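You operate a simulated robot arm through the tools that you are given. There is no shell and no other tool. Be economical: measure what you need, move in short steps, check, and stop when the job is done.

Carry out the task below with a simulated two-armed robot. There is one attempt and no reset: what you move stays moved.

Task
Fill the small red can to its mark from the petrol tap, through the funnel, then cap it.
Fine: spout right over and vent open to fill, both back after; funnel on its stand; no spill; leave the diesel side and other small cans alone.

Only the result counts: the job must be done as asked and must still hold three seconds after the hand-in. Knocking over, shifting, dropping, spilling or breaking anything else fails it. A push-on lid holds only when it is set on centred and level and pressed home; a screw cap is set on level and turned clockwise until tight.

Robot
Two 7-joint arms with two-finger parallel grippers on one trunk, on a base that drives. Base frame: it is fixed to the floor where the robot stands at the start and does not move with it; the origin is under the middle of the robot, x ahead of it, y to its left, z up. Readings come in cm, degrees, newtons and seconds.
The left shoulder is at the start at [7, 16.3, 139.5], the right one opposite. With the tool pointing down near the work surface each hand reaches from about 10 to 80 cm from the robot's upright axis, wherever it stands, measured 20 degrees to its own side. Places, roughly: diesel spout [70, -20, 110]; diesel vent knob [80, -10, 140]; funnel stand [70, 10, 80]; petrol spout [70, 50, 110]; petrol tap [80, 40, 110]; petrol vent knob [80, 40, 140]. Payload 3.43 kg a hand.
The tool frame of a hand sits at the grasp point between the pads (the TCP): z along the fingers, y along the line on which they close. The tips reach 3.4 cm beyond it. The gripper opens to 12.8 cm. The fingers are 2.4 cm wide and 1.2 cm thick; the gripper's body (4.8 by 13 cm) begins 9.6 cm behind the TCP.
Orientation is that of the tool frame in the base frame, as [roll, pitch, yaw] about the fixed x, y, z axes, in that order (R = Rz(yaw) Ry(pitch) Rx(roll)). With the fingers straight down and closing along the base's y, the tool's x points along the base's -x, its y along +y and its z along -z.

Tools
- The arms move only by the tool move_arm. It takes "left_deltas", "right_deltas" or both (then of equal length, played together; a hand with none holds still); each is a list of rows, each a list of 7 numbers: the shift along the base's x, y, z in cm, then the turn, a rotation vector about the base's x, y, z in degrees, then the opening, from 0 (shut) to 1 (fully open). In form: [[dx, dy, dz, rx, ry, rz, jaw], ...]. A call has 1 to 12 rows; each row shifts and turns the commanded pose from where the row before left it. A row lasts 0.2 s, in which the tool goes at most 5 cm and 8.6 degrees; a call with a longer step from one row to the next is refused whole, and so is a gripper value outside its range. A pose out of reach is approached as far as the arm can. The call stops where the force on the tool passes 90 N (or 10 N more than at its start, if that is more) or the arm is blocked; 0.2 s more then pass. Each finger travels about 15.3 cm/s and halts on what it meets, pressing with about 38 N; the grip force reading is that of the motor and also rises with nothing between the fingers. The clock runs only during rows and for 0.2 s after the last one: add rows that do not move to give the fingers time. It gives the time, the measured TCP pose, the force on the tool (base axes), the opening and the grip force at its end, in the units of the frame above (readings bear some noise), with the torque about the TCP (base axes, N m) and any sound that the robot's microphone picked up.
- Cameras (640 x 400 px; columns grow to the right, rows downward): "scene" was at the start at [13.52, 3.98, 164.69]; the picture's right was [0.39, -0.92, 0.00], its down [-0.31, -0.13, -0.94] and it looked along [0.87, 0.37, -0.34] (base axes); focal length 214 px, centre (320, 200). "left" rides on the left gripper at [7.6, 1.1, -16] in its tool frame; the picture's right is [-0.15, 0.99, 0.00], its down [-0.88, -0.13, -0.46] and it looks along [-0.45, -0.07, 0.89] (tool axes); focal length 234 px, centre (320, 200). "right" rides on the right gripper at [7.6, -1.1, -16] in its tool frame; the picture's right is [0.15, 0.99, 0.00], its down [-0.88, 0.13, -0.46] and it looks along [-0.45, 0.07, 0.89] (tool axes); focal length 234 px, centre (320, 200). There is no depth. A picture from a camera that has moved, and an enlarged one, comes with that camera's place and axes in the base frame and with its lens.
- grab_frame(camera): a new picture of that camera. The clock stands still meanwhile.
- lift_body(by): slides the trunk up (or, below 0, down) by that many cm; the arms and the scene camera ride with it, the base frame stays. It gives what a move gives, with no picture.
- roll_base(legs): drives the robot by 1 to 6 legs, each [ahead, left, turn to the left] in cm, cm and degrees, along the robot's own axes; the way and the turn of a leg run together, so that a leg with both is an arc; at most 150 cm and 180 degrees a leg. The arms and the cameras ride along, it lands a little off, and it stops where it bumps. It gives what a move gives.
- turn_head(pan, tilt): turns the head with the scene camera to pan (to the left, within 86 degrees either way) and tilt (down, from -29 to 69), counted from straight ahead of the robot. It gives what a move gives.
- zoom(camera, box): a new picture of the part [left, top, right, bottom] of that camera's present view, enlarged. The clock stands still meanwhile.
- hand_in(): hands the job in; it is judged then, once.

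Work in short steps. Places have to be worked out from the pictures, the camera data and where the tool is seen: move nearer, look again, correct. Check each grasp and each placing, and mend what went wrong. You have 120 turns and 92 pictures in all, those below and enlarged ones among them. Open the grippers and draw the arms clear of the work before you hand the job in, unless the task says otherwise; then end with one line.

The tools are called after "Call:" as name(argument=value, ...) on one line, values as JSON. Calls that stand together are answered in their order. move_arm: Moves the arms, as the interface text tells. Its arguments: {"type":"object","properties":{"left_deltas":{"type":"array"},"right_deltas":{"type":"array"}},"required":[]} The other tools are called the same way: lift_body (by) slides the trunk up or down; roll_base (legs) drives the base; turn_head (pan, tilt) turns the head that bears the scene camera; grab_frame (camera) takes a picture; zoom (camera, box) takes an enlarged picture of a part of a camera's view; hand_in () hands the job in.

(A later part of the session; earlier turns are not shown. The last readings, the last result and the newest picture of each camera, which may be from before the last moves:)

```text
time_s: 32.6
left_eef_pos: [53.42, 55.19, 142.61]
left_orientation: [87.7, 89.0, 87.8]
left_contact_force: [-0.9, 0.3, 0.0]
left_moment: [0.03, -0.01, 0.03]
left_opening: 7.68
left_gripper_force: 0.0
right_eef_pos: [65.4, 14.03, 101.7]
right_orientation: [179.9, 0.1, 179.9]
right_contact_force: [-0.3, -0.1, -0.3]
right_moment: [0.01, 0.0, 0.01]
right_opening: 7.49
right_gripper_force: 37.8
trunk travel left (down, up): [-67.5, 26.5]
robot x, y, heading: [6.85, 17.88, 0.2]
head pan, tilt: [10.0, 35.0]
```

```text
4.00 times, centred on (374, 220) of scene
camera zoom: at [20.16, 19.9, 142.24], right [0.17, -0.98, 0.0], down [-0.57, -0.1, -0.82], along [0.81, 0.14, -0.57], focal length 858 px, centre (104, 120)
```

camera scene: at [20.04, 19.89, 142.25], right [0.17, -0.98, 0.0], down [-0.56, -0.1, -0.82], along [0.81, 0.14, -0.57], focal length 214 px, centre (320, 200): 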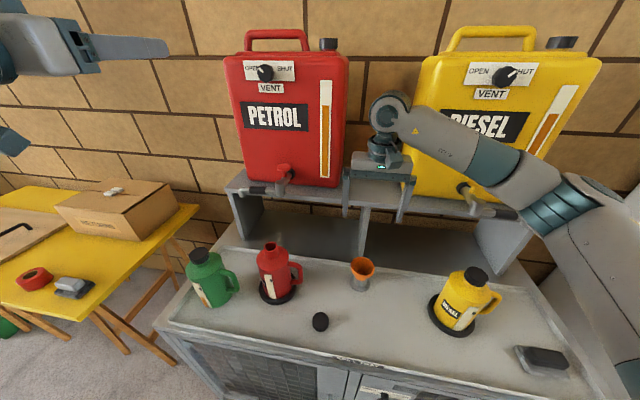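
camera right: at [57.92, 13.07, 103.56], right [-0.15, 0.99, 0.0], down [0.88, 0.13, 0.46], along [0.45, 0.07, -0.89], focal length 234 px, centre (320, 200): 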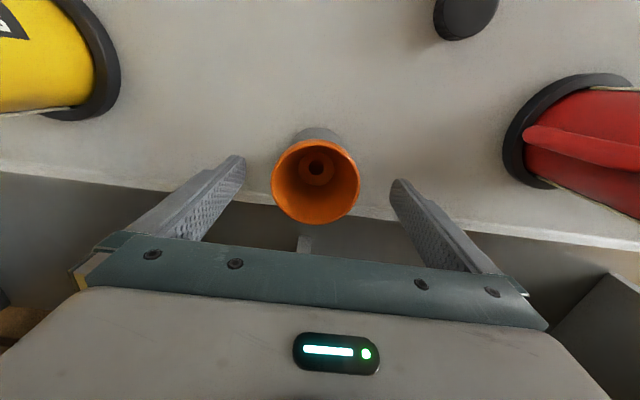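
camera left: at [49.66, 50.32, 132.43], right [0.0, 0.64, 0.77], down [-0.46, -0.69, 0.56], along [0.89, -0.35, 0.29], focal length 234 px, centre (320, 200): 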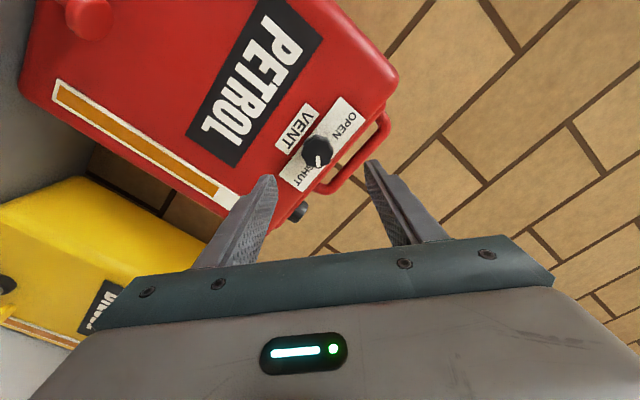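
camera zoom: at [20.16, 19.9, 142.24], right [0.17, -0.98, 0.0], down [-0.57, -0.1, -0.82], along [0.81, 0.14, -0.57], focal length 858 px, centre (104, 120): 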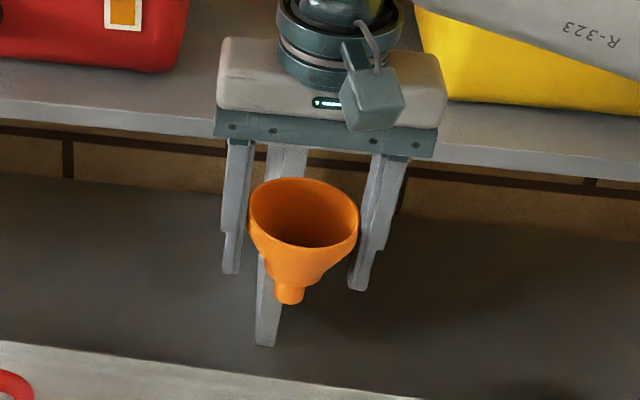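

Funnel held vertical: rim ≈2.5 cm above, tip ≈6 cm below the TCP. I carry it over the can mouth at ≈[59.2,41.3].

Call:
move_arm(right_deltas=[[0, 0, 1.5, 0, 0, 0, 0], [0, 0, 1.5, 0, 0, 0, 0], [0, 1, 1.5, 0, 0, 0, 0], [-0.7, 3, 0.5, 0, 0, 0, 0], [-0.8, 3.3, 0, 0, 0, 0, 0], [-0.8, 3.3, 0, 0, 0, 0, 0], [-0.8, 3.3, 0, 0, 0, 0, 0], [-0.8, 3.3, 0, 0, 0, 0, 0], [-0.8, 3.3, 0, 0, 0, 0, 0], [-0.8, 3.3, 0, 0, 0, 0, 0], [-0.7, 2.5, 0, 0, 0, 0, 0], [0, 0.9, 0, 0, 0, 0, 0]])

Call:
grab_frame(camera="right")

Call:
grab_frame(camera="scene")

```text
time_s: 35.2
left_eef_pos: [53.39, 55.31, 142.68]
left_orientation: [87.3, 89.1, 87.3]
left_contact_force: [-0.2, -1.2, -0.1]
left_moment: [0.06, 0.01, -0.02]
left_opening: 7.69
left_gripper_force: 0.0
right_eef_pos: [59.23, 41.26, 106.74]
right_orientation: [179.9, 0.1, -179.9]
right_contact_force: [0.1, 0.1, 0.1]
right_moment: [0.03, 0.02, 0.01]
right_opening: 7.48
right_gripper_force: 37.9
trunk travel left (down, up): [-67.5, 26.5]
robot x, y, heading: [6.5, 18.15, 0.1]
head pan, tilt: [10.0, 35.0]
```

```text
58 pictures are left
camera right: at [51.64, 40.17, 122.55], right [-0.15, 0.99, 0.0], down [0.88, 0.13, 0.46], along [0.45, 0.07, -0.89], focal length 234 px, centre (320, 200)
```

right: 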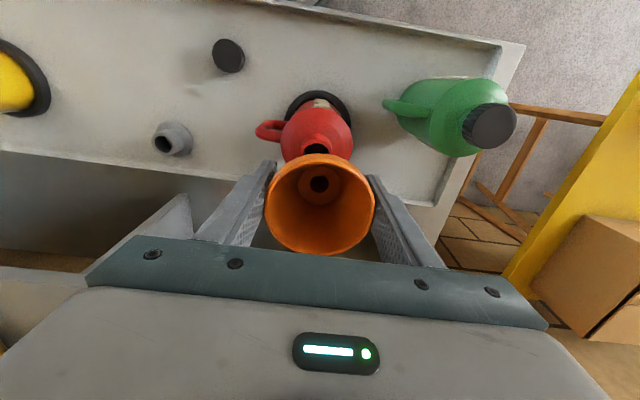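

```text
57 pictures are left
camera scene: at [20.15, 19.91, 142.24], right [0.17, -0.98, 0.0], down [-0.57, -0.1, -0.82], along [0.81, 0.14, -0.57], focal length 214 px, centre (320, 200)
```

scene: 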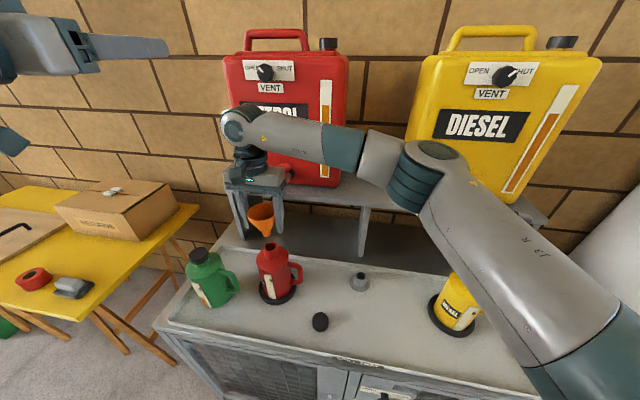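

I zoom both views to align stem and mouth.

Call:
zoom(camera="scene", box=[220, 190, 316, 290])

Call:
zoom(camera="right", box=[240, 80, 400, 180])

```text
4.00 times, centred on (268, 240) of scene
camera zoom: at [20.15, 19.91, 142.24], right [0.17, -0.98, 0.0], down [-0.57, -0.1, -0.82], along [0.81, 0.14, -0.57], focal length 858 px, centre (528, 40)
```

zoom: 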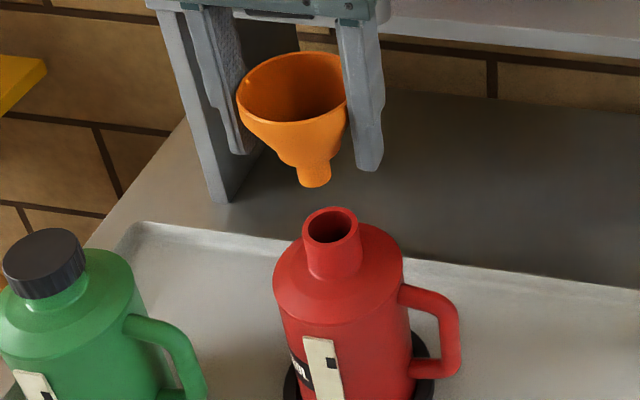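

```text
4.00 times, centred on (320, 130) of right
camera zoom: at [51.64, 40.17, 122.55], right [-0.15, 0.99, 0.0], down [0.88, 0.13, 0.46], along [0.45, 0.07, -0.89], focal length 937 px, centre (320, 480)
```

zoom: 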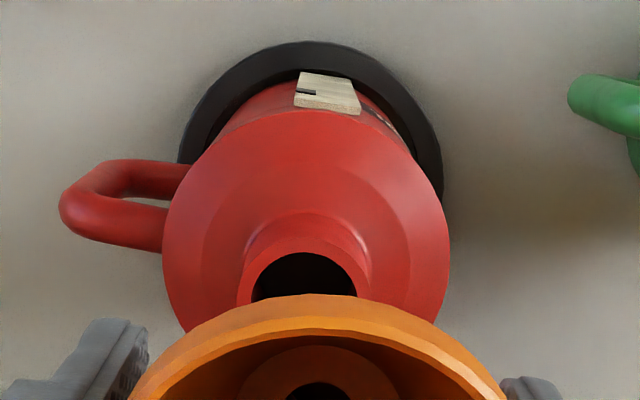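

Mouth appears about +0.5 in x and −0.35 in y from the stem. Correct, descend 3.5 cm and recheck.

Call:
move_arm(right_deltas=[[0.25, -0.2, -0.8, 0, 0, 0, 0], [0.25, -0.15, -0.9, 0, 0, 0, 0], [0, 0, -0.9, 0, 0, 0, 0], [0, 0, -0.9, 0, 0, 0, 0], [0, 0, 0, 0, 0, 0, 0]])

Call:
zoom(camera="scene", box=[240, 210, 304, 260])

Call:
zoom(camera="right", box=[240, 80, 400, 180])

```text
time_s: 36.5
left_eef_pos: [53.34, 55.31, 142.6]
left_orientation: [87.1, 89.0, 87.2]
left_contact_force: [0.3, 0.3, 0.0]
left_moment: [-0.02, 0.04, 0.0]
left_opening: 7.68
left_gripper_force: 0.1
right_eef_pos: [59.7, 40.84, 103.26]
right_orientation: [179.9, 0.1, -180.0]
right_contact_force: [0.5, -0.2, -0.2]
right_moment: [-0.03, 0.0, -0.03]
right_opening: 7.45
right_gripper_force: 37.7
trunk travel left (down, up): [-67.5, 26.5]
robot x, y, heading: [6.44, 17.87, -0.2]
head pan, tilt: [10.0, 35.0]
```

```text
8.00 times, centred on (272, 235) of scene
camera zoom: at [20.13, 19.92, 142.24], right [0.17, -0.98, 0.0], down [-0.56, -0.1, -0.82], along [0.81, 0.14, -0.57], focal length 1716 px, centre (704, -80)
```

zoom: 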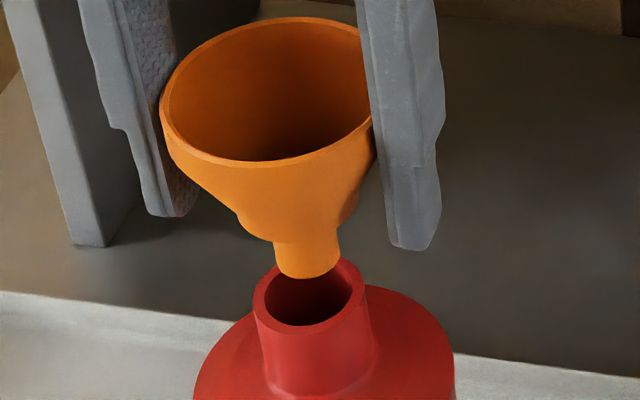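

```text
4.00 times, centred on (320, 130) of right
camera zoom: at [52.1, 39.76, 119.06], right [-0.15, 0.99, 0.0], down [0.88, 0.13, 0.46], along [0.45, 0.07, -0.89], focal length 937 px, centre (320, 480)
```

zoom: 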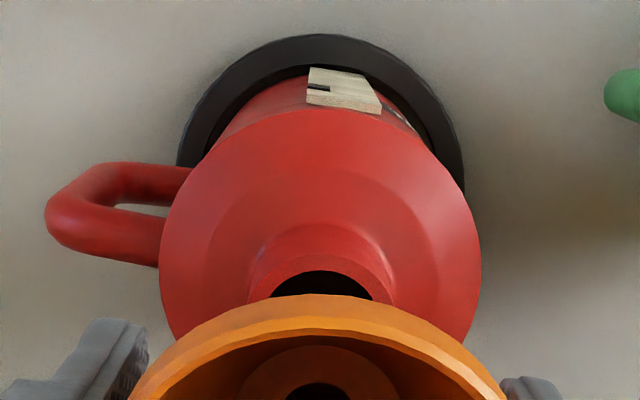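

Alignment looks within 2 mm. I descend gently while watching the force.

Call:
move_arm(right_deltas=[[-0.05, 0.12, -0.5, 0, 0, 0, 0], [0, 0, -0.5, 0, 0, 0, 0], [0, 0, -0.5, 0, 0, 0, 0], [0, 0, -0.5, 0, 0, 0, 0], [0, 0, -0.4, 0, 0, 0, 0]])

Call:
zoom(camera="scene", box=[240, 210, 304, 260])

```text
time_s: 37.6
left_eef_pos: [52.83, 55.09, 142.89]
left_orientation: [77.8, 88.8, 77.9]
left_contact_force: [0.4, -0.2, 0.4]
left_moment: [-0.02, -0.01, 0.01]
left_opening: 7.68
left_gripper_force: 0.1
right_eef_pos: [59.41, 40.85, 101.13]
right_orientation: [179.7, 0.4, 180.0]
right_contact_force: [-3.5, -1.8, 36.4]
right_moment: [0.08, -0.35, 0.0]
right_opening: 7.56
right_gripper_force: 38.0
trunk travel left (down, up): [-67.5, 26.5]
robot x, y, heading: [6.27, 18.18, -0.1]
head pan, tilt: [10.0, 35.0]
```

```text
8.00 times, centred on (272, 235) of scene
camera zoom: at [19.71, 19.74, 142.32], right [0.17, -0.98, 0.0], down [-0.56, -0.1, -0.82], along [0.81, 0.14, -0.57], focal length 1716 px, centre (704, -80)
```

zoom: 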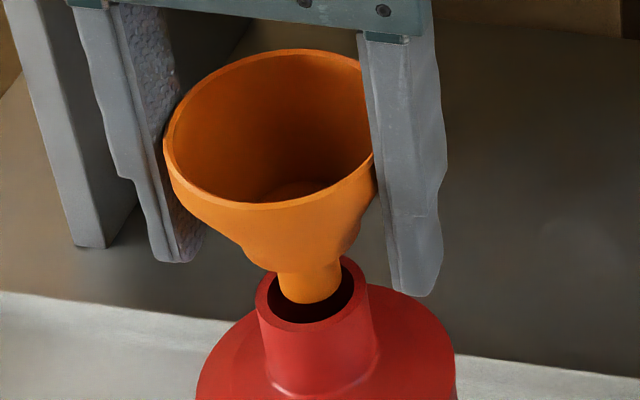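

Contact: stem sits ~0.6 cm too far (+x), on the far rim. I raise, shift −0.6 in x and look.

Call:
move_arm(right_deltas=[[0, 0, 0.8, 0, 0, 0, 0], [0, 0, 0.4, 0, 0, 0, 0], [0, 0, 0, 0, 0, 0, 0]])

Call:
zoom(camera="scene", box=[240, 210, 304, 260])

```text
time_s: 38.5
left_eef_pos: [53.43, 55.17, 142.62]
left_orientation: [87.0, 89.0, 86.9]
left_contact_force: [0.4, 0.3, 0.1]
left_moment: [0.04, 0.0, 0.02]
left_opening: 7.67
left_gripper_force: 0.0
right_eef_pos: [59.76, 40.98, 101.88]
right_orientation: [179.8, 0.1, -180.0]
right_contact_force: [-0.7, -0.3, -0.5]
right_moment: [0.0, -0.01, 0.02]
right_opening: 7.49
right_gripper_force: 38.1
trunk travel left (down, up): [-67.5, 26.5]
robot x, y, heading: [6.55, 18.03, -0.0]
head pan, tilt: [10.0, 35.0]
```

```text
8.00 times, centred on (272, 235) of scene
camera zoom: at [20.14, 19.94, 142.23], right [0.17, -0.98, 0.0], down [-0.56, -0.1, -0.82], along [0.81, 0.14, -0.57], focal length 1716 px, centre (704, -80)
```

zoom: 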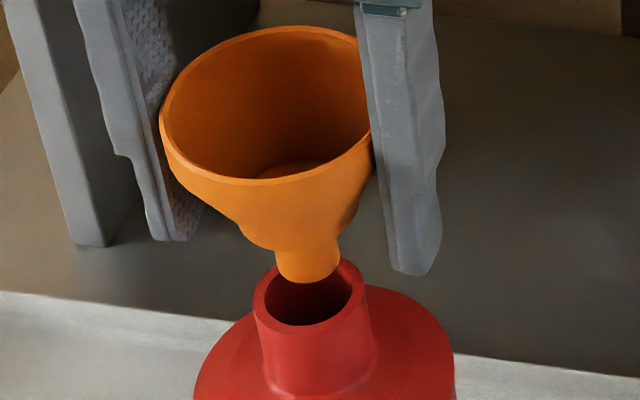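

The funnel slid up ~1 cm in the grip (fine). Shift −0.6 in x and lower slightly.

Call:
move_arm(right_deltas=[[-0.3, 0.05, 0, 0, 0, 0, 0], [-0.3, 0.05, -0.2, 0, 0, 0, 0], [0, 0, -0.3, 0, 0, 0, 0], [0, 0, 0, 0, 0, 0, 0]])

Call:
zoom(camera="scene", box=[240, 210, 304, 260])

Call:
zoom(camera="right", box=[240, 80, 400, 180])

```text
time_s: 39.5
left_eef_pos: [53.27, 55.29, 142.58]
left_orientation: [86.7, 89.0, 86.7]
left_contact_force: [0.3, 0.4, -0.7]
left_moment: [-0.04, -0.03, 0.0]
left_opening: 7.67
left_gripper_force: 0.1
right_eef_pos: [59.02, 41.04, 101.53]
right_orientation: [179.9, 0.1, 180.0]
right_contact_force: [-0.6, -0.1, -1.0]
right_moment: [-0.02, 0.02, 0.01]
right_opening: 7.51
right_gripper_force: 37.8
trunk travel left (down, up): [-67.5, 26.5]
robot x, y, heading: [6.58, 18.08, -0.1]
head pan, tilt: [10.0, 35.0]
```

```text
8.00 times, centred on (272, 235) of scene
camera zoom: at [20.12, 19.92, 142.24], right [0.17, -0.98, 0.0], down [-0.56, -0.1, -0.82], along [0.81, 0.14, -0.57], focal length 1716 px, centre (704, -80)
```

zoom: 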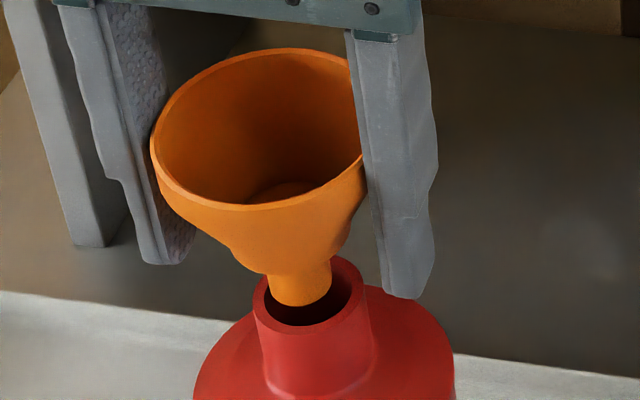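

```text
4.00 times, centred on (320, 130) of right
camera zoom: at [51.47, 39.97, 117.36], right [-0.15, 0.99, 0.0], down [0.88, 0.13, 0.46], along [0.45, 0.07, -0.89], focal length 937 px, centre (320, 480)
```

zoom: 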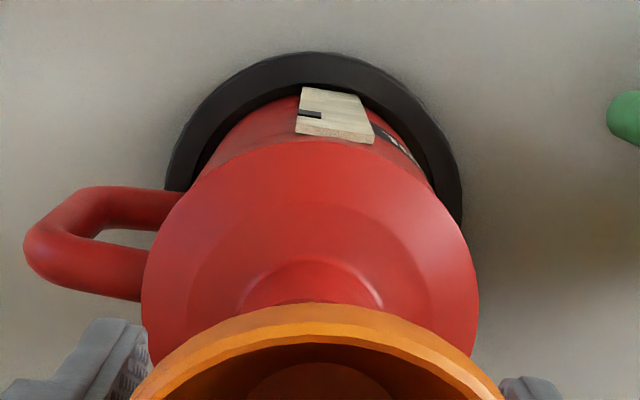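

Tip nearly over the mouth; shift −0.2 in y and descend gently.

Call:
move_arm(right_deltas=[[-0.1, -0.2, 0, 0, 0, 0, 0], [0, 0, -0.4, 0, 0, 0, 0], [0, 0, -0.4, 0, 0, 0, 0], [0, 0, -0.4, 0, 0, 0, 0], [0, 0, 0, 0, 0, 0, 0]])

Call:
zoom(camera="scene", box=[240, 210, 304, 260])

```text
time_s: 40.6
left_eef_pos: [53.43, 55.3, 142.61]
left_orientation: [87.3, 89.0, 87.3]
left_contact_force: [0.2, 0.5, 0.6]
left_moment: [0.0, 0.03, -0.03]
left_opening: 7.71
left_gripper_force: 0.0
right_eef_pos: [58.99, 40.94, 100.36]
right_orientation: [179.9, 0.1, 180.0]
right_contact_force: [-0.1, 0.6, -0.6]
right_moment: [-0.01, -0.01, -0.02]
right_opening: 7.5
right_gripper_force: 37.8
trunk travel left (down, up): [-67.5, 26.5]
robot x, y, heading: [6.17, 18.21, -0.1]
head pan, tilt: [10.0, 35.0]
```

```text
8.00 times, centred on (272, 235) of scene
camera zoom: at [20.14, 19.92, 142.24], right [0.17, -0.98, 0.0], down [-0.56, -0.1, -0.82], along [0.81, 0.14, -0.57], focal length 1716 px, centre (704, -80)
```

zoom: 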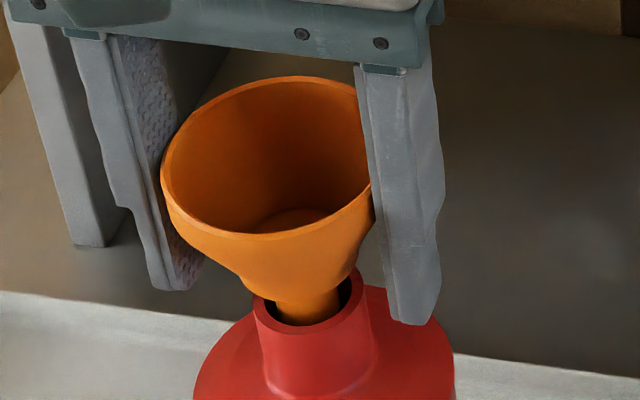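

Stem is entering the mouth with no force. Continue down until it seats.

Call:
move_arm(right_deltas=[[0, 0, -0.4, 0, 0, 0, 0], [0, 0, -0.4, 0, 0, 0, 0], [0, 0, -0.4, 0, 0, 0, 0], [0, 0, -0.3, 0, 0, 0, 0], [0, 0, 0, 0, 0, 0, 0]])

Call:
zoom(camera="scene", box=[240, 210, 304, 260])

```text
time_s: 41.9
left_eef_pos: [53.45, 55.24, 142.66]
left_orientation: [87.1, 88.9, 87.2]
left_contact_force: [0.4, 0.5, 0.1]
left_moment: [0.01, 0.0, -0.04]
left_opening: 7.65
left_gripper_force: 0.0
right_eef_pos: [58.99, 40.81, 98.79]
right_orientation: [179.9, 0.1, 179.9]
right_contact_force: [-0.4, 0.6, 0.1]
right_moment: [-0.03, 0.02, 0.02]
right_opening: 7.49
right_gripper_force: 38.1
trunk travel left (down, up): [-67.5, 26.5]
robot x, y, heading: [6.68, 18.08, -0.1]
head pan, tilt: [10.0, 35.0]
```

```text
8.00 times, centred on (272, 235) of scene
camera zoom: at [20.14, 19.92, 142.24], right [0.17, -0.98, 0.0], down [-0.56, -0.1, -0.82], along [0.81, 0.14, -0.57], focal length 1716 px, centre (704, -80)
```

zoom: 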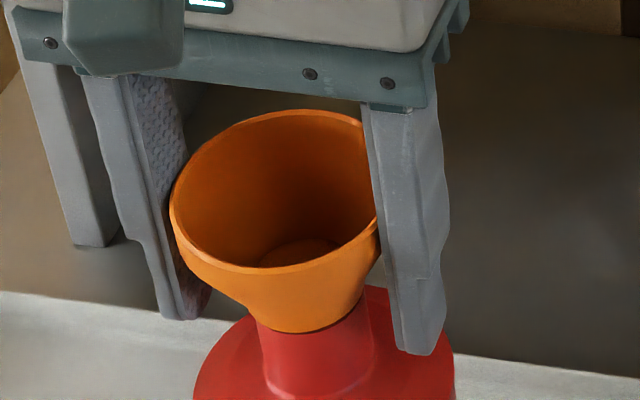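

Almost seated. A little lower until contact, then open.

Call:
move_arm(right_deltas=[[0, 0, -0.2, 0, 0, 0, 0], [0, 0, -0.2, 0, 0, 0, 0], [0, 0, 0, 0, 0, 0, 0]])

```text
time_s: 42.6
left_eef_pos: [53.2, 55.25, 142.78]
left_orientation: [85.2, 89.0, 85.1]
left_contact_force: [0.2, -0.1, -1.0]
left_moment: [0.01, -0.02, 0.04]
left_opening: 7.68
left_gripper_force: 0.0
right_eef_pos: [58.97, 40.7, 98.56]
right_orientation: [179.8, 0.3, 179.8]
right_contact_force: [1.3, 0.2, 10.0]
right_moment: [-0.07, 0.09, -0.02]
right_opening: 7.5
right_gripper_force: 38.1
trunk travel left (down, up): [-67.5, 26.5]
robot x, y, heading: [6.51, 18.0, -0.2]
head pan, tilt: [10.0, 35.0]
```

Seated with 10 N. Open and raise the hand straight up, then look.

Call:
move_arm(right_deltas=[[0, 0, 0.1, 0, 0, 0, 0.65], [0, 0, 0, 0, 0, 0, 0.8], [0, 0, 0, 0, 0, 0, 0.9], [0, 0, 1.5, 0, 0, 0, 0.9], [0, 0, 3, 0, 0, 0, 0.9], [0, 0, 4, 0, 0, 0, 0.9], [0, 0, 4, 0, 0, 0, 0.9], [0, 0, 4, 0, 0, 0, 0.9], [-1, -2, 3, 0, 0, 0, 0.9], [-1, -4, 0, 0, 0, 0, 0.9], [-1, -4, 0, 0, 0, 0, 0.9], [-1, -4, 0, 0, 0, 0, 0.9]])

Call:
turn_head(pan=22, tilt=35)

Call:
grab_frame(camera="scene")

Call:
zoom(camera="scene", box=[260, 140, 420, 300])

```text
time_s: 45.2
left_eef_pos: [53.36, 55.07, 142.78]
left_orientation: [87.2, 88.9, 87.2]
left_contact_force: [0.3, 0.0, -0.4]
left_moment: [-0.02, 0.01, 0.0]
left_opening: 7.67
left_gripper_force: 0.1
right_eef_pos: [54.91, 26.58, 118.0]
right_orientation: [179.8, 0.2, 179.8]
right_contact_force: [-0.3, -0.3, -0.1]
right_moment: [-0.01, 0.0, 0.0]
right_opening: 11.51
right_gripper_force: 0.1
trunk travel left (down, up): [-67.5, 26.5]
robot x, y, heading: [6.85, 18.16, 0.1]
head pan, tilt: [10.0, 35.0]
```

```text
time_s: 46.0
left_eef_pos: [53.5, 55.4, 142.65]
left_orientation: [87.3, 89.0, 87.3]
left_contact_force: [-0.1, -0.1, 0.3]
left_moment: [0.0, -0.03, -0.06]
left_opening: 7.7
left_gripper_force: 0.1
right_eef_pos: [55.15, 26.9, 117.97]
right_orientation: [180.0, 0.2, -180.0]
right_contact_force: [-0.2, -0.1, -0.5]
right_moment: [-0.01, -0.01, 0.02]
right_opening: 11.52
right_gripper_force: 0.1
trunk travel left (down, up): [-67.5, 26.5]
robot x, y, heading: [6.62, 18.03, 0.1]
head pan, tilt: [22.0, 35.0]
```

```text
46 pictures are left
camera scene: at [19.64, 21.72, 142.24], right [0.37, -0.93, 0.0], down [-0.53, -0.21, -0.82], along [0.76, 0.31, -0.57], focal length 214 px, centre (320, 200)
```

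scene: 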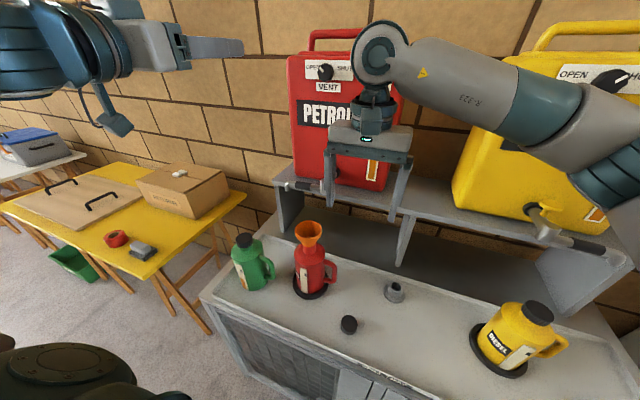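

```text
2.50 times, centred on (340, 220) of scene
camera zoom: at [19.64, 21.72, 142.24], right [0.37, -0.93, 0.0], down [-0.53, -0.21, -0.82], along [0.76, 0.31, -0.57], focal length 536 px, centre (270, 150)
```

zoom: 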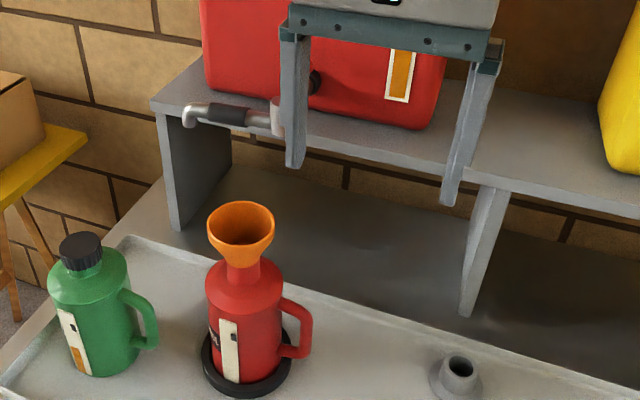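

Funnel is seated upright. I withdraw the right hand and start turning the left hand to point down for swinging the spout.

Call:
move_arm(left_deltas=[[0.5, 0, -0.5, 0, 8.2, 0, 0.6], [0.5, 0, -0.5, 0, 8.2, 0, 0.6], [0.5, 0, -0.5, 0, 8.2, 0, 0.6], [0.5, 0, -0.5, 0, 8.2, 0, 0.6], [0.5, 0, -0.5, 0, 8.2, 0, 0.6], [0.5, 0, -0.5, 0, 8.2, 0, 0.6], [0.5, 0, -0.5, 0, 8.2, 0, 0.6], [0.5, 0, -0.5, 0, 8.2, 0, 0.6], [0.5, 0, -0.5, 0, 8.2, 0, 0.6], [0.5, 0, -0.5, 0, 8.2, 0, 0.6], [0.5, 0, -0.5, 0, 7, 0, 0.6]], right_deltas=[[-1, -2, 0, 0, 0, 0, 0.9], [-1, -2, 0, 0, 0, 0, 0.9], [-1, -2, 0, 0, 0, 0, 0.9], [-1, -2, 0, 0, 0, 0, 0.9], [-1, -2, 0, 0, 0, 0, 0.9], [-1, -2, 0, 0, 0, 0, 0.9], [-1, -2, 0, 0, 0, 0, 0.9], [-1, -2, 0, 0, 0, 0, 0.9], [-1, -2, 0, 0, 0, 0, 0.9], [-1, -2, 0, 0, 0, 0, 0.9], [-1, -2, 0, 0, 0, 0, 0.9]])

Call:
move_arm(left_deltas=[[1, -0.6, -1, 0, 0, -8.2, 0.6], [1, -0.6, -1, 0, 0, -8.2, 0.6], [1, -0.6, -1, 0, 0, -8.2, 0.6], [1, -0.6, -1, 0, 0, -8.2, 0.6], [1, -0.6, -1, 0, 0, -8.2, 0.6], [1, -0.6, -1, 0, 0, -8.2, 0.6], [1, -0.6, -1, 0, 0, -8.2, 0.6], [1, -0.6, -1, 0, 0, -8.2, 0.6], [1, -0.6, -1, 0, 0, -8.2, 0.6], [1, -0.6, -1, 0, 0, -8.2, 0.6], [1, -0.6, -1, 0, 0, -8, 0.6]])

```text
time_s: 48.4
left_eef_pos: [59.01, 55.19, 137.04]
left_orientation: [179.9, 0.9, 178.9]
left_contact_force: [0.0, 0.3, 0.3]
left_moment: [0.0, 0.05, 0.02]
left_opening: 7.69
left_gripper_force: 0.1
right_eef_pos: [43.99, 4.71, 117.97]
right_orientation: [179.8, 0.2, -180.0]
right_contact_force: [-0.1, -0.2, -0.8]
right_moment: [0.04, 0.03, 0.0]
right_opening: 11.52
right_gripper_force: 0.0
trunk travel left (down, up): [-67.5, 26.5]
robot x, y, heading: [6.72, 17.91, -0.3]
head pan, tilt: [22.0, 35.0]
```

```text
time_s: 50.8
left_eef_pos: [45.58, 30.93, 123.91]
left_orientation: [179.7, 0.9, 89.7]
left_contact_force: [-0.4, -0.9, -0.9]
left_moment: [0.04, -0.01, 0.01]
left_opening: 7.68
left_gripper_force: 0.0
left hand out of reach, approached as far as the arm can: row 5, 6, 7, 8, 9, 10, 11
right_eef_pos: [43.88, 4.73, 118.09]
right_orientation: [179.9, 0.2, -180.0]
right_contact_force: [-0.9, 0.4, -0.4]
right_moment: [0.0, 0.02, 0.0]
right_opening: 11.53
right_gripper_force: 0.0
trunk travel left (down, up): [-67.5, 26.5]
robot x, y, heading: [6.95, 18.04, 0.0]
head pan, tilt: [22.0, 35.0]
```

The yaw-90 pose is out of the left arm's range, so instead I will push the spout round from behind with closed fingers. First I return the yaw and go to behind the spout arm, above it.

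Call:
move_arm(left_deltas=[[1.5, 1.9, 0.5, 0, 0, 8.2, 0.6], [1.5, 1.9, 0.5, 0, 0, 8.2, 0.3], [2, 1.9, 0.3, 0, 0, 8.2, 0], [2.5, 1.9, 0, 0, 0, 8.2, 0], [2.5, 1.9, 0, 0, 0, 8.2, 0], [2.5, 1.9, 0, 0, 0, 8.2, 0], [3, 1.9, 0, 0, 0, 8.2, 0], [3, 1.9, 0, 0, 0, 8.2, 0], [3, 1.9, 0, 0, 0, 8.2, 0], [3, 1.9, 0, 0, 0, 8.2, 0], [3, 1.9, 0, 0, 0, 8.2, 0], [2, 0.3, 0, 0, 0, 0, 0]])

Call:
grab_frame(camera="left")

```text
time_s: 53.4
left_eef_pos: [75.32, 52.31, 125.14]
left_orientation: [-180.0, 1.0, 179.4]
left_contact_force: [0.6, -0.5, -0.6]
left_moment: [-0.01, 0.0, 0.02]
left_opening: 0.02
left_gripper_force: 32.7
right_eef_pos: [44.17, 4.95, 118.04]
right_orientation: [179.9, 0.0, 180.0]
right_contact_force: [0.9, 0.0, 0.0]
right_moment: [0.05, -0.01, 0.02]
right_opening: 11.54
right_gripper_force: 0.1
trunk travel left (down, up): [-67.5, 26.5]
robot x, y, heading: [6.75, 18.2, 0.2]
head pan, tilt: [22.0, 35.0]
```

```text
44 pictures are left
camera left: at [67.62, 53.39, 140.95], right [0.16, 0.99, 0.0], down [0.87, -0.14, 0.47], along [0.47, -0.07, -0.88], focal length 234 px, centre (320, 200)
```

left: 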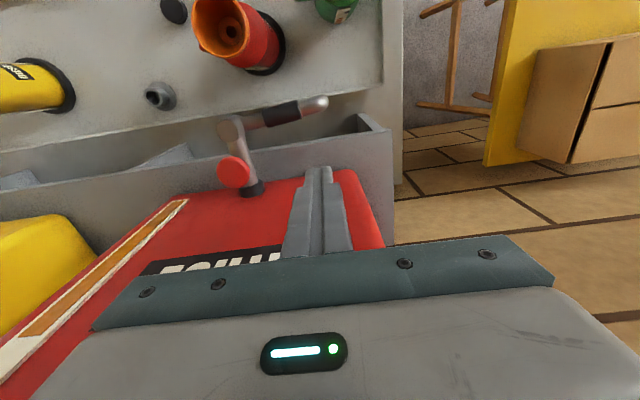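

Spout arm lies at x≈71.5–72, tank face ≈83; there is room behind. I lower the closed fingers behind the arm at y≈50.

Call:
move_arm(left_deltas=[[0, -1, -4, 0, 0, 0, 0], [0, -1.1, -4, 0, 0, 0, 0], [0, 0, -4, 0, 0, 0, 0], [0, 0, -3.5, 0, 0, 0, 0], [0, 0, -2.2, 0, 0, 0, 0], [0, 0, 0, 0, 0, 0, 0]])

Call:
zoom(camera="scene", box=[260, 130, 390, 260])

```text
time_s: 54.8
left_eef_pos: [75.11, 50.09, 107.58]
left_orientation: [180.0, 1.1, 179.3]
left_contact_force: [-0.2, 0.7, 0.7]
left_moment: [-0.01, -0.04, -0.03]
left_opening: 0.01
left_gripper_force: 32.9
right_eef_pos: [44.01, 4.82, 118.07]
right_orientation: [179.9, 0.1, -179.9]
right_contact_force: [-1.1, 0.9, 0.4]
right_moment: [-0.01, 0.0, 0.02]
right_opening: 11.52
right_gripper_force: 0.1
trunk travel left (down, up): [-67.5, 26.5]
robot x, y, heading: [6.39, 18.13, 0.0]
head pan, tilt: [22.0, 35.0]
```

```text
3.08 times, centred on (325, 195) of scene
camera zoom: at [19.6, 21.66, 142.25], right [0.37, -0.93, 0.0], down [-0.53, -0.21, -0.82], along [0.76, 0.31, -0.57], focal length 660 px, centre (305, 215)
```

zoom: 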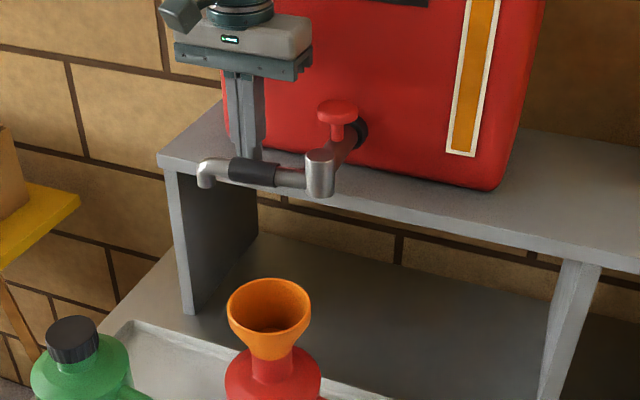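

Fingers are right behind the sleeve. I push through the first ~45°.

Call:
move_arm(left_deltas=[[-1.7, 0.1, 0, 0, 0, 0, 0], [-1.2, 0.1, 0, 0, 0, 0, 0], [-1.2, -0.1, 0, 0, 0, 0, 0], [-1.2, -0.25, 0, 0, 0, 0, 0], [-1.15, -0.4, 0, 0, 0, 0, 0], [-1.07, -0.55, 0, 0, 0, 0, 0], [0, 0, 0, 0, 0, 0, 0]])

Call:
zoom(camera="scene", box=[260, 130, 390, 260])

```text
time_s: 56.4
left_eef_pos: [67.59, 49.02, 107.46]
left_orientation: [179.9, 1.1, 179.3]
left_contact_force: [1.2, 1.3, -0.5]
left_moment: [0.04, -0.02, 0.0]
left_opening: 0.01
left_gripper_force: 32.9
right_eef_pos: [43.97, 4.8, 118.07]
right_orientation: [179.9, 0.1, -180.0]
right_contact_force: [0.2, -0.2, -0.1]
right_moment: [-0.02, 0.02, 0.02]
right_opening: 11.52
right_gripper_force: 0.2
trunk travel left (down, up): [-67.5, 26.5]
robot x, y, heading: [6.26, 18.26, -0.2]
head pan, tilt: [22.0, 35.0]
```

```text
3.08 times, centred on (325, 195) of scene
camera zoom: at [19.67, 21.68, 142.24], right [0.37, -0.93, 0.0], down [-0.53, -0.21, -0.82], along [0.76, 0.31, -0.57], focal length 660 px, centre (305, 215)
```

zoom: 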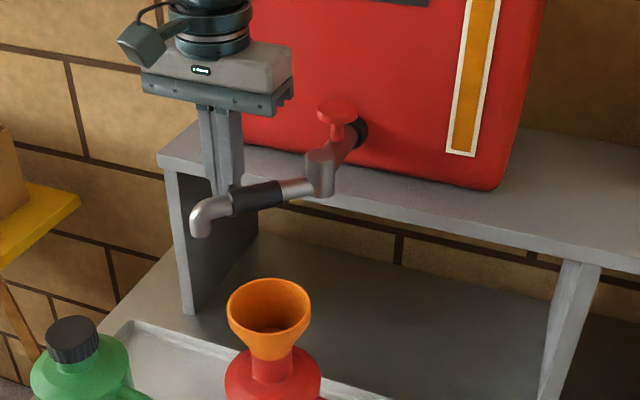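

The spout swings freely. Continue to ~80°.

Call:
move_arm(left_deltas=[[-1.03, -0.7, 0, 0, 0, 0, 0], [-0.9, -0.8, 0, 0, 0, 0, 0], [-0.8, -0.93, 0, 0, 0, 0, 0], [-0.66, -1.0, 0, 0, 0, 0, 0], [-0.5, -1.0, 0, 0, 0, 0, 0], [0, 0, 0, 0, 0, 0, 0]])

Call:
zoom(camera="scene", box=[260, 130, 390, 260])

```text
time_s: 57.8
left_eef_pos: [63.71, 44.46, 107.53]
left_orientation: [-180.0, 1.1, 179.2]
left_contact_force: [-0.4, 0.8, -0.1]
left_moment: [0.02, -0.01, 0.01]
left_opening: 0.0
left_gripper_force: 32.6
right_eef_pos: [43.89, 4.81, 118.04]
right_orientation: [179.8, 0.2, -179.9]
right_contact_force: [-0.1, -0.2, 0.1]
right_moment: [0.01, 0.02, 0.01]
right_opening: 11.53
right_gripper_force: 0.0
trunk travel left (down, up): [-67.5, 26.5]
robot x, y, heading: [6.33, 17.8, -0.3]
head pan, tilt: [22.0, 35.0]
```

```text
3.08 times, centred on (325, 195) of scene
camera zoom: at [19.64, 21.69, 142.24], right [0.37, -0.93, 0.0], down [-0.53, -0.21, -0.82], along [0.76, 0.31, -0.57], focal length 660 px, centre (305, 215)
```

zoom: 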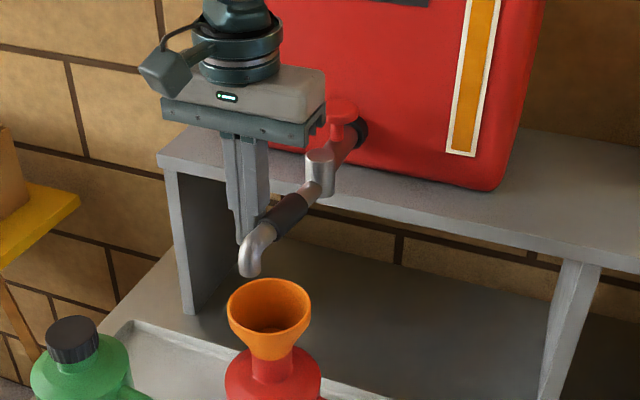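

Outlet still ~1.6 cm to the left of the funnel centre; push ~1.3 cm further.

Call:
move_arm(left_deltas=[[-0.2, -0.7, 0, 0, 0, 0, 0], [-0.2, -0.6, 0, 0, 0, 0, 0], [0, 0, 0, 0, 0, 0, 0]])

Call:
zoom(camera="scene", box=[260, 130, 390, 260])

```text
time_s: 58.6
left_eef_pos: [63.5, 43.18, 107.63]
left_orientation: [180.0, 1.1, 179.1]
left_contact_force: [-0.4, 0.2, -0.3]
left_moment: [0.01, -0.01, 0.01]
left_opening: 0.0
left_gripper_force: 32.6
right_eef_pos: [44.03, 4.84, 118.01]
right_orientation: [179.9, 0.0, -180.0]
right_contact_force: [-0.1, -0.1, -0.3]
right_moment: [0.0, 0.04, 0.0]
right_opening: 11.49
right_gripper_force: 0.0
trunk travel left (down, up): [-67.5, 26.5]
robot x, y, heading: [6.6, 17.91, -0.0]
head pan, tilt: [22.0, 35.0]
```

```text
3.08 times, centred on (325, 195) of scene
camera zoom: at [19.66, 21.69, 142.24], right [0.37, -0.93, 0.0], down [-0.53, -0.21, -0.82], along [0.76, 0.31, -0.57], focal length 660 px, centre (305, 215)
```

zoom: 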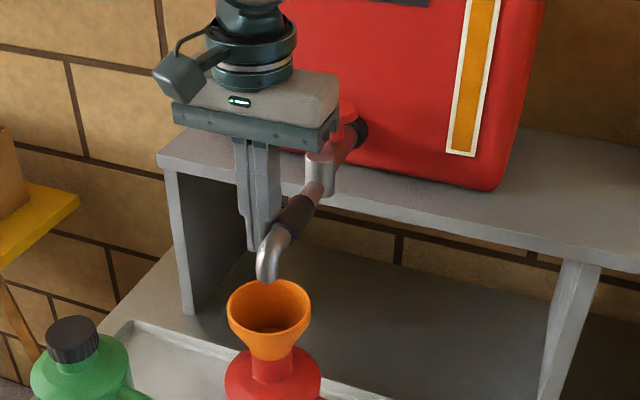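

Outlet is nearly over the funnel centre. A tiny extra push to feel for an end stop.

Call:
move_arm(left_deltas=[[0, -0.25, 0, 0, 0, 0, 0], [0, -0.2, 0, 0, 0, 0, 0]])

Call:
zoom(camera="scene", box=[280, 160, 360, 240])

Call:
grab_frame(camera="left")

```text
time_s: 59.2
left_eef_pos: [63.39, 43.05, 107.6]
left_orientation: [179.9, 1.2, 179.4]
left_contact_force: [-0.4, 11.9, 2.9]
left_moment: [0.03, -0.08, 0.1]
left_opening: 0.0
left_gripper_force: 33.6
right_eef_pos: [43.97, 5.1, 118.09]
right_orientation: [-179.9, 0.0, -180.0]
right_contact_force: [0.1, -0.1, 0.0]
right_moment: [0.04, 0.02, 0.0]
right_opening: 11.53
right_gripper_force: 0.1
trunk travel left (down, up): [-67.5, 26.5]
robot x, y, heading: [6.63, 18.15, -0.2]
head pan, tilt: [22.0, 35.0]
```

```text
5.00 times, centred on (320, 200) of scene
camera zoom: at [19.61, 21.89, 142.25], right [0.38, -0.93, 0.0], down [-0.53, -0.22, -0.82], along [0.76, 0.31, -0.57], focal length 1072 px, centre (320, 200)
```

zoom: 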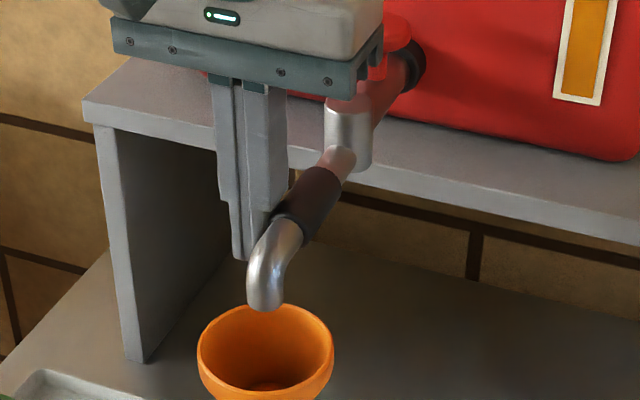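

```text
38 pictures are left
camera left: at [55.62, 44.26, 123.32], right [0.16, 0.99, 0.0], down [0.87, -0.14, 0.47], along [0.47, -0.07, -0.88], focal length 234 px, centre (320, 200)
```

left: 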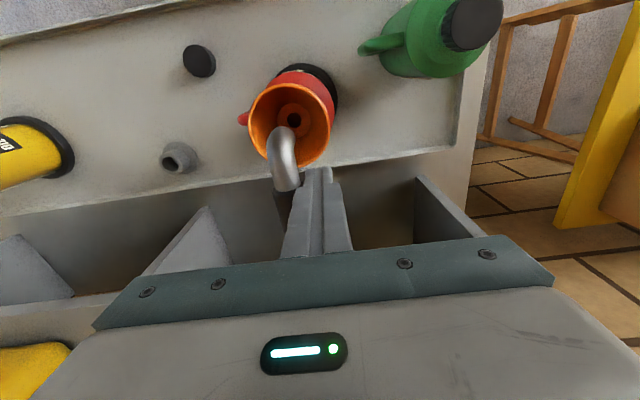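

12 N: end stop reached, outlet is over the funnel. I now lift the left hand away and tilt it 50° forward so it can press the red tap button without hitting the vent knob.

Call:
move_arm(left_deltas=[[0, 1, 0.5, 0, 0, 0, 0], [0, 0.5, 3.5, 0, 0, 0, 0], [-0.5, 0, 4, 0, 0, 0, 0], [-0.5, 0, 4, 0, 0, 0, 0], [0, -0.5, 1, 0, -8.4, 0, 0], [0, -0.5, 1, 0, -8.4, 0, 0], [0, -0.5, 0, 0, -8.4, 0, 0], [0, -0.5, 0, 0, -8.4, 0, 0], [0, -0.5, 0, 0, -8.4, 0, 0], [0, -0.5, 0, 0, -8, 0, 0]])

Call:
grab_frame(camera="left")

Call:
grab_frame(camera="scene")

```text
time_s: 61.4
left_eef_pos: [62.51, 41.25, 121.58]
left_orientation: [179.1, 51.1, 178.8]
left_contact_force: [0.5, 0.7, -0.3]
left_moment: [-0.06, -0.01, 0.0]
left_opening: 0.0
left_gripper_force: 33.1
right_eef_pos: [43.98, 4.95, 118.03]
right_orientation: [179.9, 0.1, 179.9]
right_contact_force: [0.6, -0.1, -0.1]
right_moment: [-0.02, 0.04, 0.0]
right_opening: 11.5
right_gripper_force: 0.1
trunk travel left (down, up): [-67.5, 26.5]
robot x, y, heading: [6.47, 18.14, -0.2]
head pan, tilt: [22.0, 35.0]
```

```text
37 pictures are left
camera left: at [45.35, 42.52, 125.59], right [0.1, 0.99, 0.12], down [0.2, -0.14, 0.97], along [0.98, -0.07, -0.21], focal length 234 px, centre (320, 200)
```

left: 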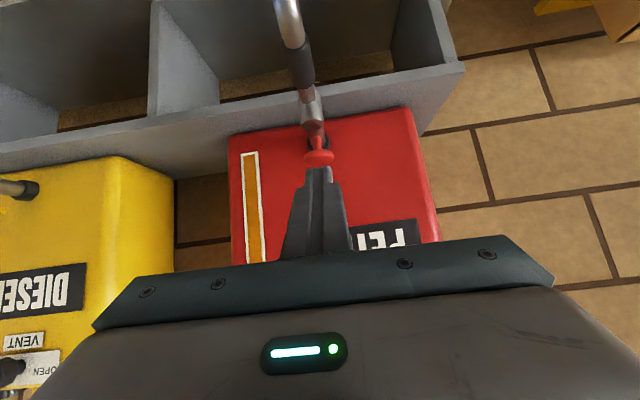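

```text
36 pictures are left
camera scene: at [19.69, 21.72, 142.24], right [0.37, -0.93, 0.0], down [-0.53, -0.22, -0.82], along [0.76, 0.31, -0.57], focal length 214 px, centre (320, 200)
```

scene: 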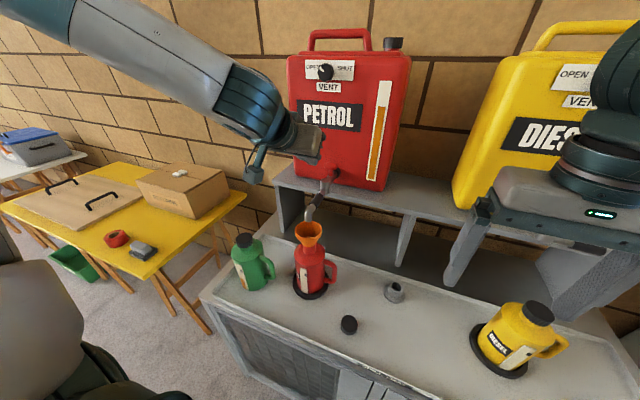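

View of the can gauge is clear; button at ≈[77,40.8,112.5]. I bring the fingertips just above the button.

Call:
move_arm(left_deltas=[[3, -0.1, 0, 0, 0, 0, 0], [3, -0.1, -0.5, 0, 0, 0, 0], [3, -0.15, -1, 0, 0, 0, 0], [2, -0.1, -1.2, 0, 0, 0, 0], [1.3, 0, -1.2, 0, 0, 0, 0], [0, 0, 0, 0, 0, 0, 0]])

Call:
zoom(camera="left", box=[260, 60, 380, 200])

Call:
zoom(camera="scene", box=[280, 150, 380, 310])

```text
time_s: 62.8
left_eef_pos: [74.7, 40.72, 117.73]
left_orientation: [178.9, 51.1, 178.6]
left_contact_force: [0.1, 1.2, -0.1]
left_moment: [-0.03, -0.02, 0.02]
left_opening: 0.0
left_gripper_force: 32.7
right_eef_pos: [43.93, 4.81, 118.13]
right_orientation: [179.9, 0.0, -180.0]
right_contact_force: [-0.5, -0.3, 0.0]
right_moment: [0.0, -0.02, 0.02]
right_opening: 11.51
right_gripper_force: 0.0
trunk travel left (down, up): [-67.5, 26.5]
robot x, y, heading: [6.53, 18.53, 0.2]
head pan, tilt: [22.0, 35.0]
```

```text
2.86 times, centred on (320, 130) of left
camera zoom: at [57.6, 41.93, 121.77], right [0.1, 0.99, 0.13], down [0.2, -0.14, 0.97], along [0.98, -0.07, -0.21], focal length 669 px, centre (320, 400)
```

zoom: 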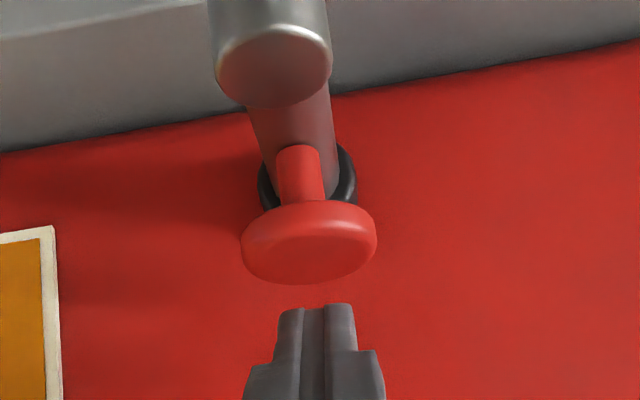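

```text
2.50 times, centred on (330, 230) of scene
camera zoom: at [19.6, 21.66, 142.25], right [0.37, -0.93, 0.0], down [-0.53, -0.21, -0.82], along [0.76, 0.31, -0.57], focal length 536 px, centre (295, 125)
```

zoom: 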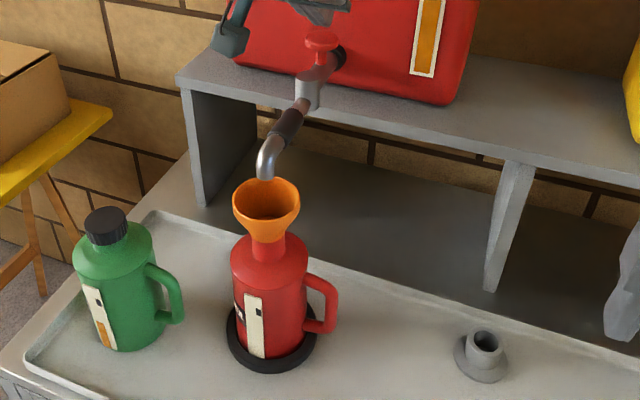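

Tips are ~1.3 cm above the button, centred. I lower in small steps to contact.

Call:
move_arm(left_deltas=[[0, -0.1, -0.6, 0, 0, 0, 0], [0, 0, -0.6, 0, 0, 0, 0]])

```text
time_s: 63.4
left_eef_pos: [74.65, 40.76, 116.44]
left_orientation: [178.9, 51.1, 178.7]
left_contact_force: [-0.2, -0.5, 0.3]
left_moment: [0.01, -0.03, 0.01]
left_opening: 0.0
left_gripper_force: 33.2
right_eef_pos: [43.87, 4.83, 117.93]
right_orientation: [179.8, 0.1, -180.0]
right_contact_force: [0.6, -0.6, 0.2]
right_moment: [0.02, 0.0, 0.0]
right_opening: 11.55
right_gripper_force: 0.1
trunk travel left (down, up): [-67.5, 26.5]
robot x, y, heading: [6.34, 17.95, -0.1]
head pan, tilt: [22.0, 35.0]
```

No contact yet; another 0.6 cm.

Call:
move_arm(left_deltas=[[0, 0, -0.3, 0, 0, 0, 0], [0, 0, -0.3, 0, 0, 0, 0]])

```text
time_s: 64.0
left_eef_pos: [74.7, 40.68, 115.88]
left_orientation: [179.0, 51.1, 178.7]
left_contact_force: [0.0, 0.1, 4.0]
left_moment: [0.01, -0.08, 0.0]
left_opening: 0.01
left_gripper_force: 32.5
right_eef_pos: [43.88, 4.8, 118.04]
right_orientation: [179.9, 0.2, -180.0]
right_contact_force: [0.2, 0.4, 0.5]
right_moment: [0.0, 0.0, -0.01]
right_opening: 11.53
right_gripper_force: 0.1
trunk travel left (down, up): [-67.5, 26.5]
robot x, y, heading: [6.39, 18.06, 0.0]
head pan, tilt: [22.0, 35.0]
```

Contact (4 N). Press 0.6 cm and listen.

Call:
move_arm(left_deltas=[[0, 0, -0.3, 0, 0, 0, 0], [0, 0, -0.3, 0, 0, 0, 0]])

Call:
zoom(camera="scene", box=[280, 150, 380, 310])

```text
time_s: 64.6
left_eef_pos: [74.66, 40.75, 115.42]
left_orientation: [178.9, 51.2, 178.7]
left_contact_force: [1.1, 2.1, 5.6]
left_moment: [0.02, -0.14, 0.07]
left_opening: 0.0
left_gripper_force: 32.8
right_eef_pos: [43.98, 4.84, 117.97]
right_orientation: [179.9, 0.1, 179.9]
right_contact_force: [1.1, 0.3, -0.7]
right_moment: [-0.01, 0.0, 0.0]
right_opening: 11.5
right_gripper_force: 0.0
trunk travel left (down, up): [-67.5, 26.5]
robot x, y, heading: [6.58, 18.37, 0.1]
head pan, tilt: [22.0, 35.0]
```

```text
2.50 times, centred on (330, 230) of scene
camera zoom: at [19.6, 21.67, 142.25], right [0.37, -0.93, 0.0], down [-0.53, -0.21, -0.82], along [0.76, 0.31, -0.57], focal length 536 px, centre (295, 125)
```

zoom: 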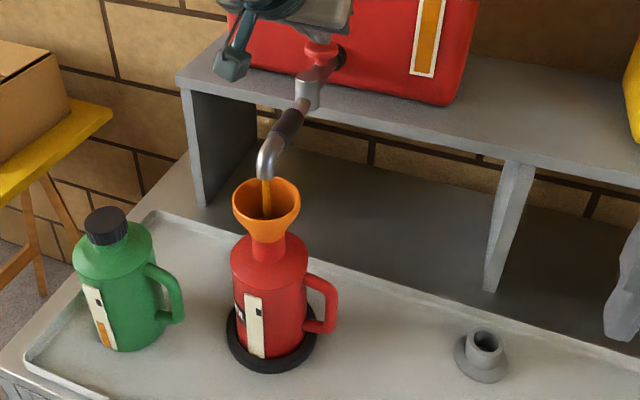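

Petrol flows into the funnel. Hold 1 s and read the gauge.

Call:
move_arm(left_deltas=[[0, 0, -0.1, 0, 0, 0, 0], [0, 0, 0, 0, 0, 0, 0], [0, 0, 0, 0, 0, 0, 0], [0, 0, 0, 0, 0, 0, 0]])

Call:
zoom(camera="scene", box=[285, 210, 345, 300])

```text
time_s: 65.6
left_eef_pos: [74.69, 40.72, 115.22]
left_orientation: [178.9, 51.3, 178.7]
left_contact_force: [4.1, 1.8, 8.6]
left_moment: [0.04, -0.3, 0.03]
left_opening: 0.01
left_gripper_force: 33.0
right_eef_pos: [43.95, 4.85, 118.03]
right_orientation: [179.9, 0.0, 179.9]
right_contact_force: [0.1, 0.5, -0.4]
right_moment: [0.0, 0.02, -0.02]
right_opening: 11.53
right_gripper_force: 0.1
trunk travel left (down, up): [-67.5, 26.5]
robot x, y, heading: [6.45, 17.95, -0.0]
head pan, tilt: [22.0, 35.0]
```

```text
4.44 times, centred on (315, 255) of scene
camera zoom: at [19.61, 21.66, 142.25], right [0.37, -0.93, 0.0], down [-0.53, -0.21, -0.82], along [0.76, 0.31, -0.57], focal length 953 px, centre (342, -44)
```

zoom: 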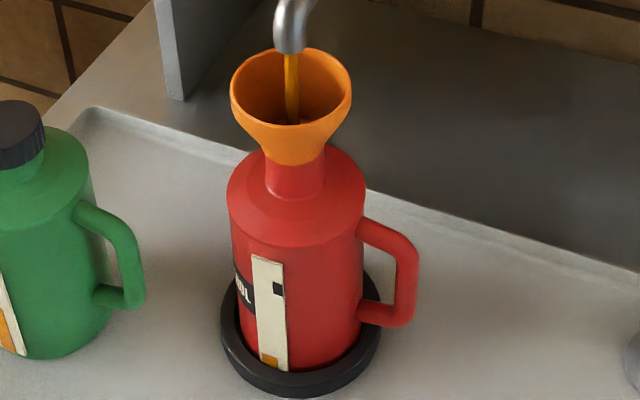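

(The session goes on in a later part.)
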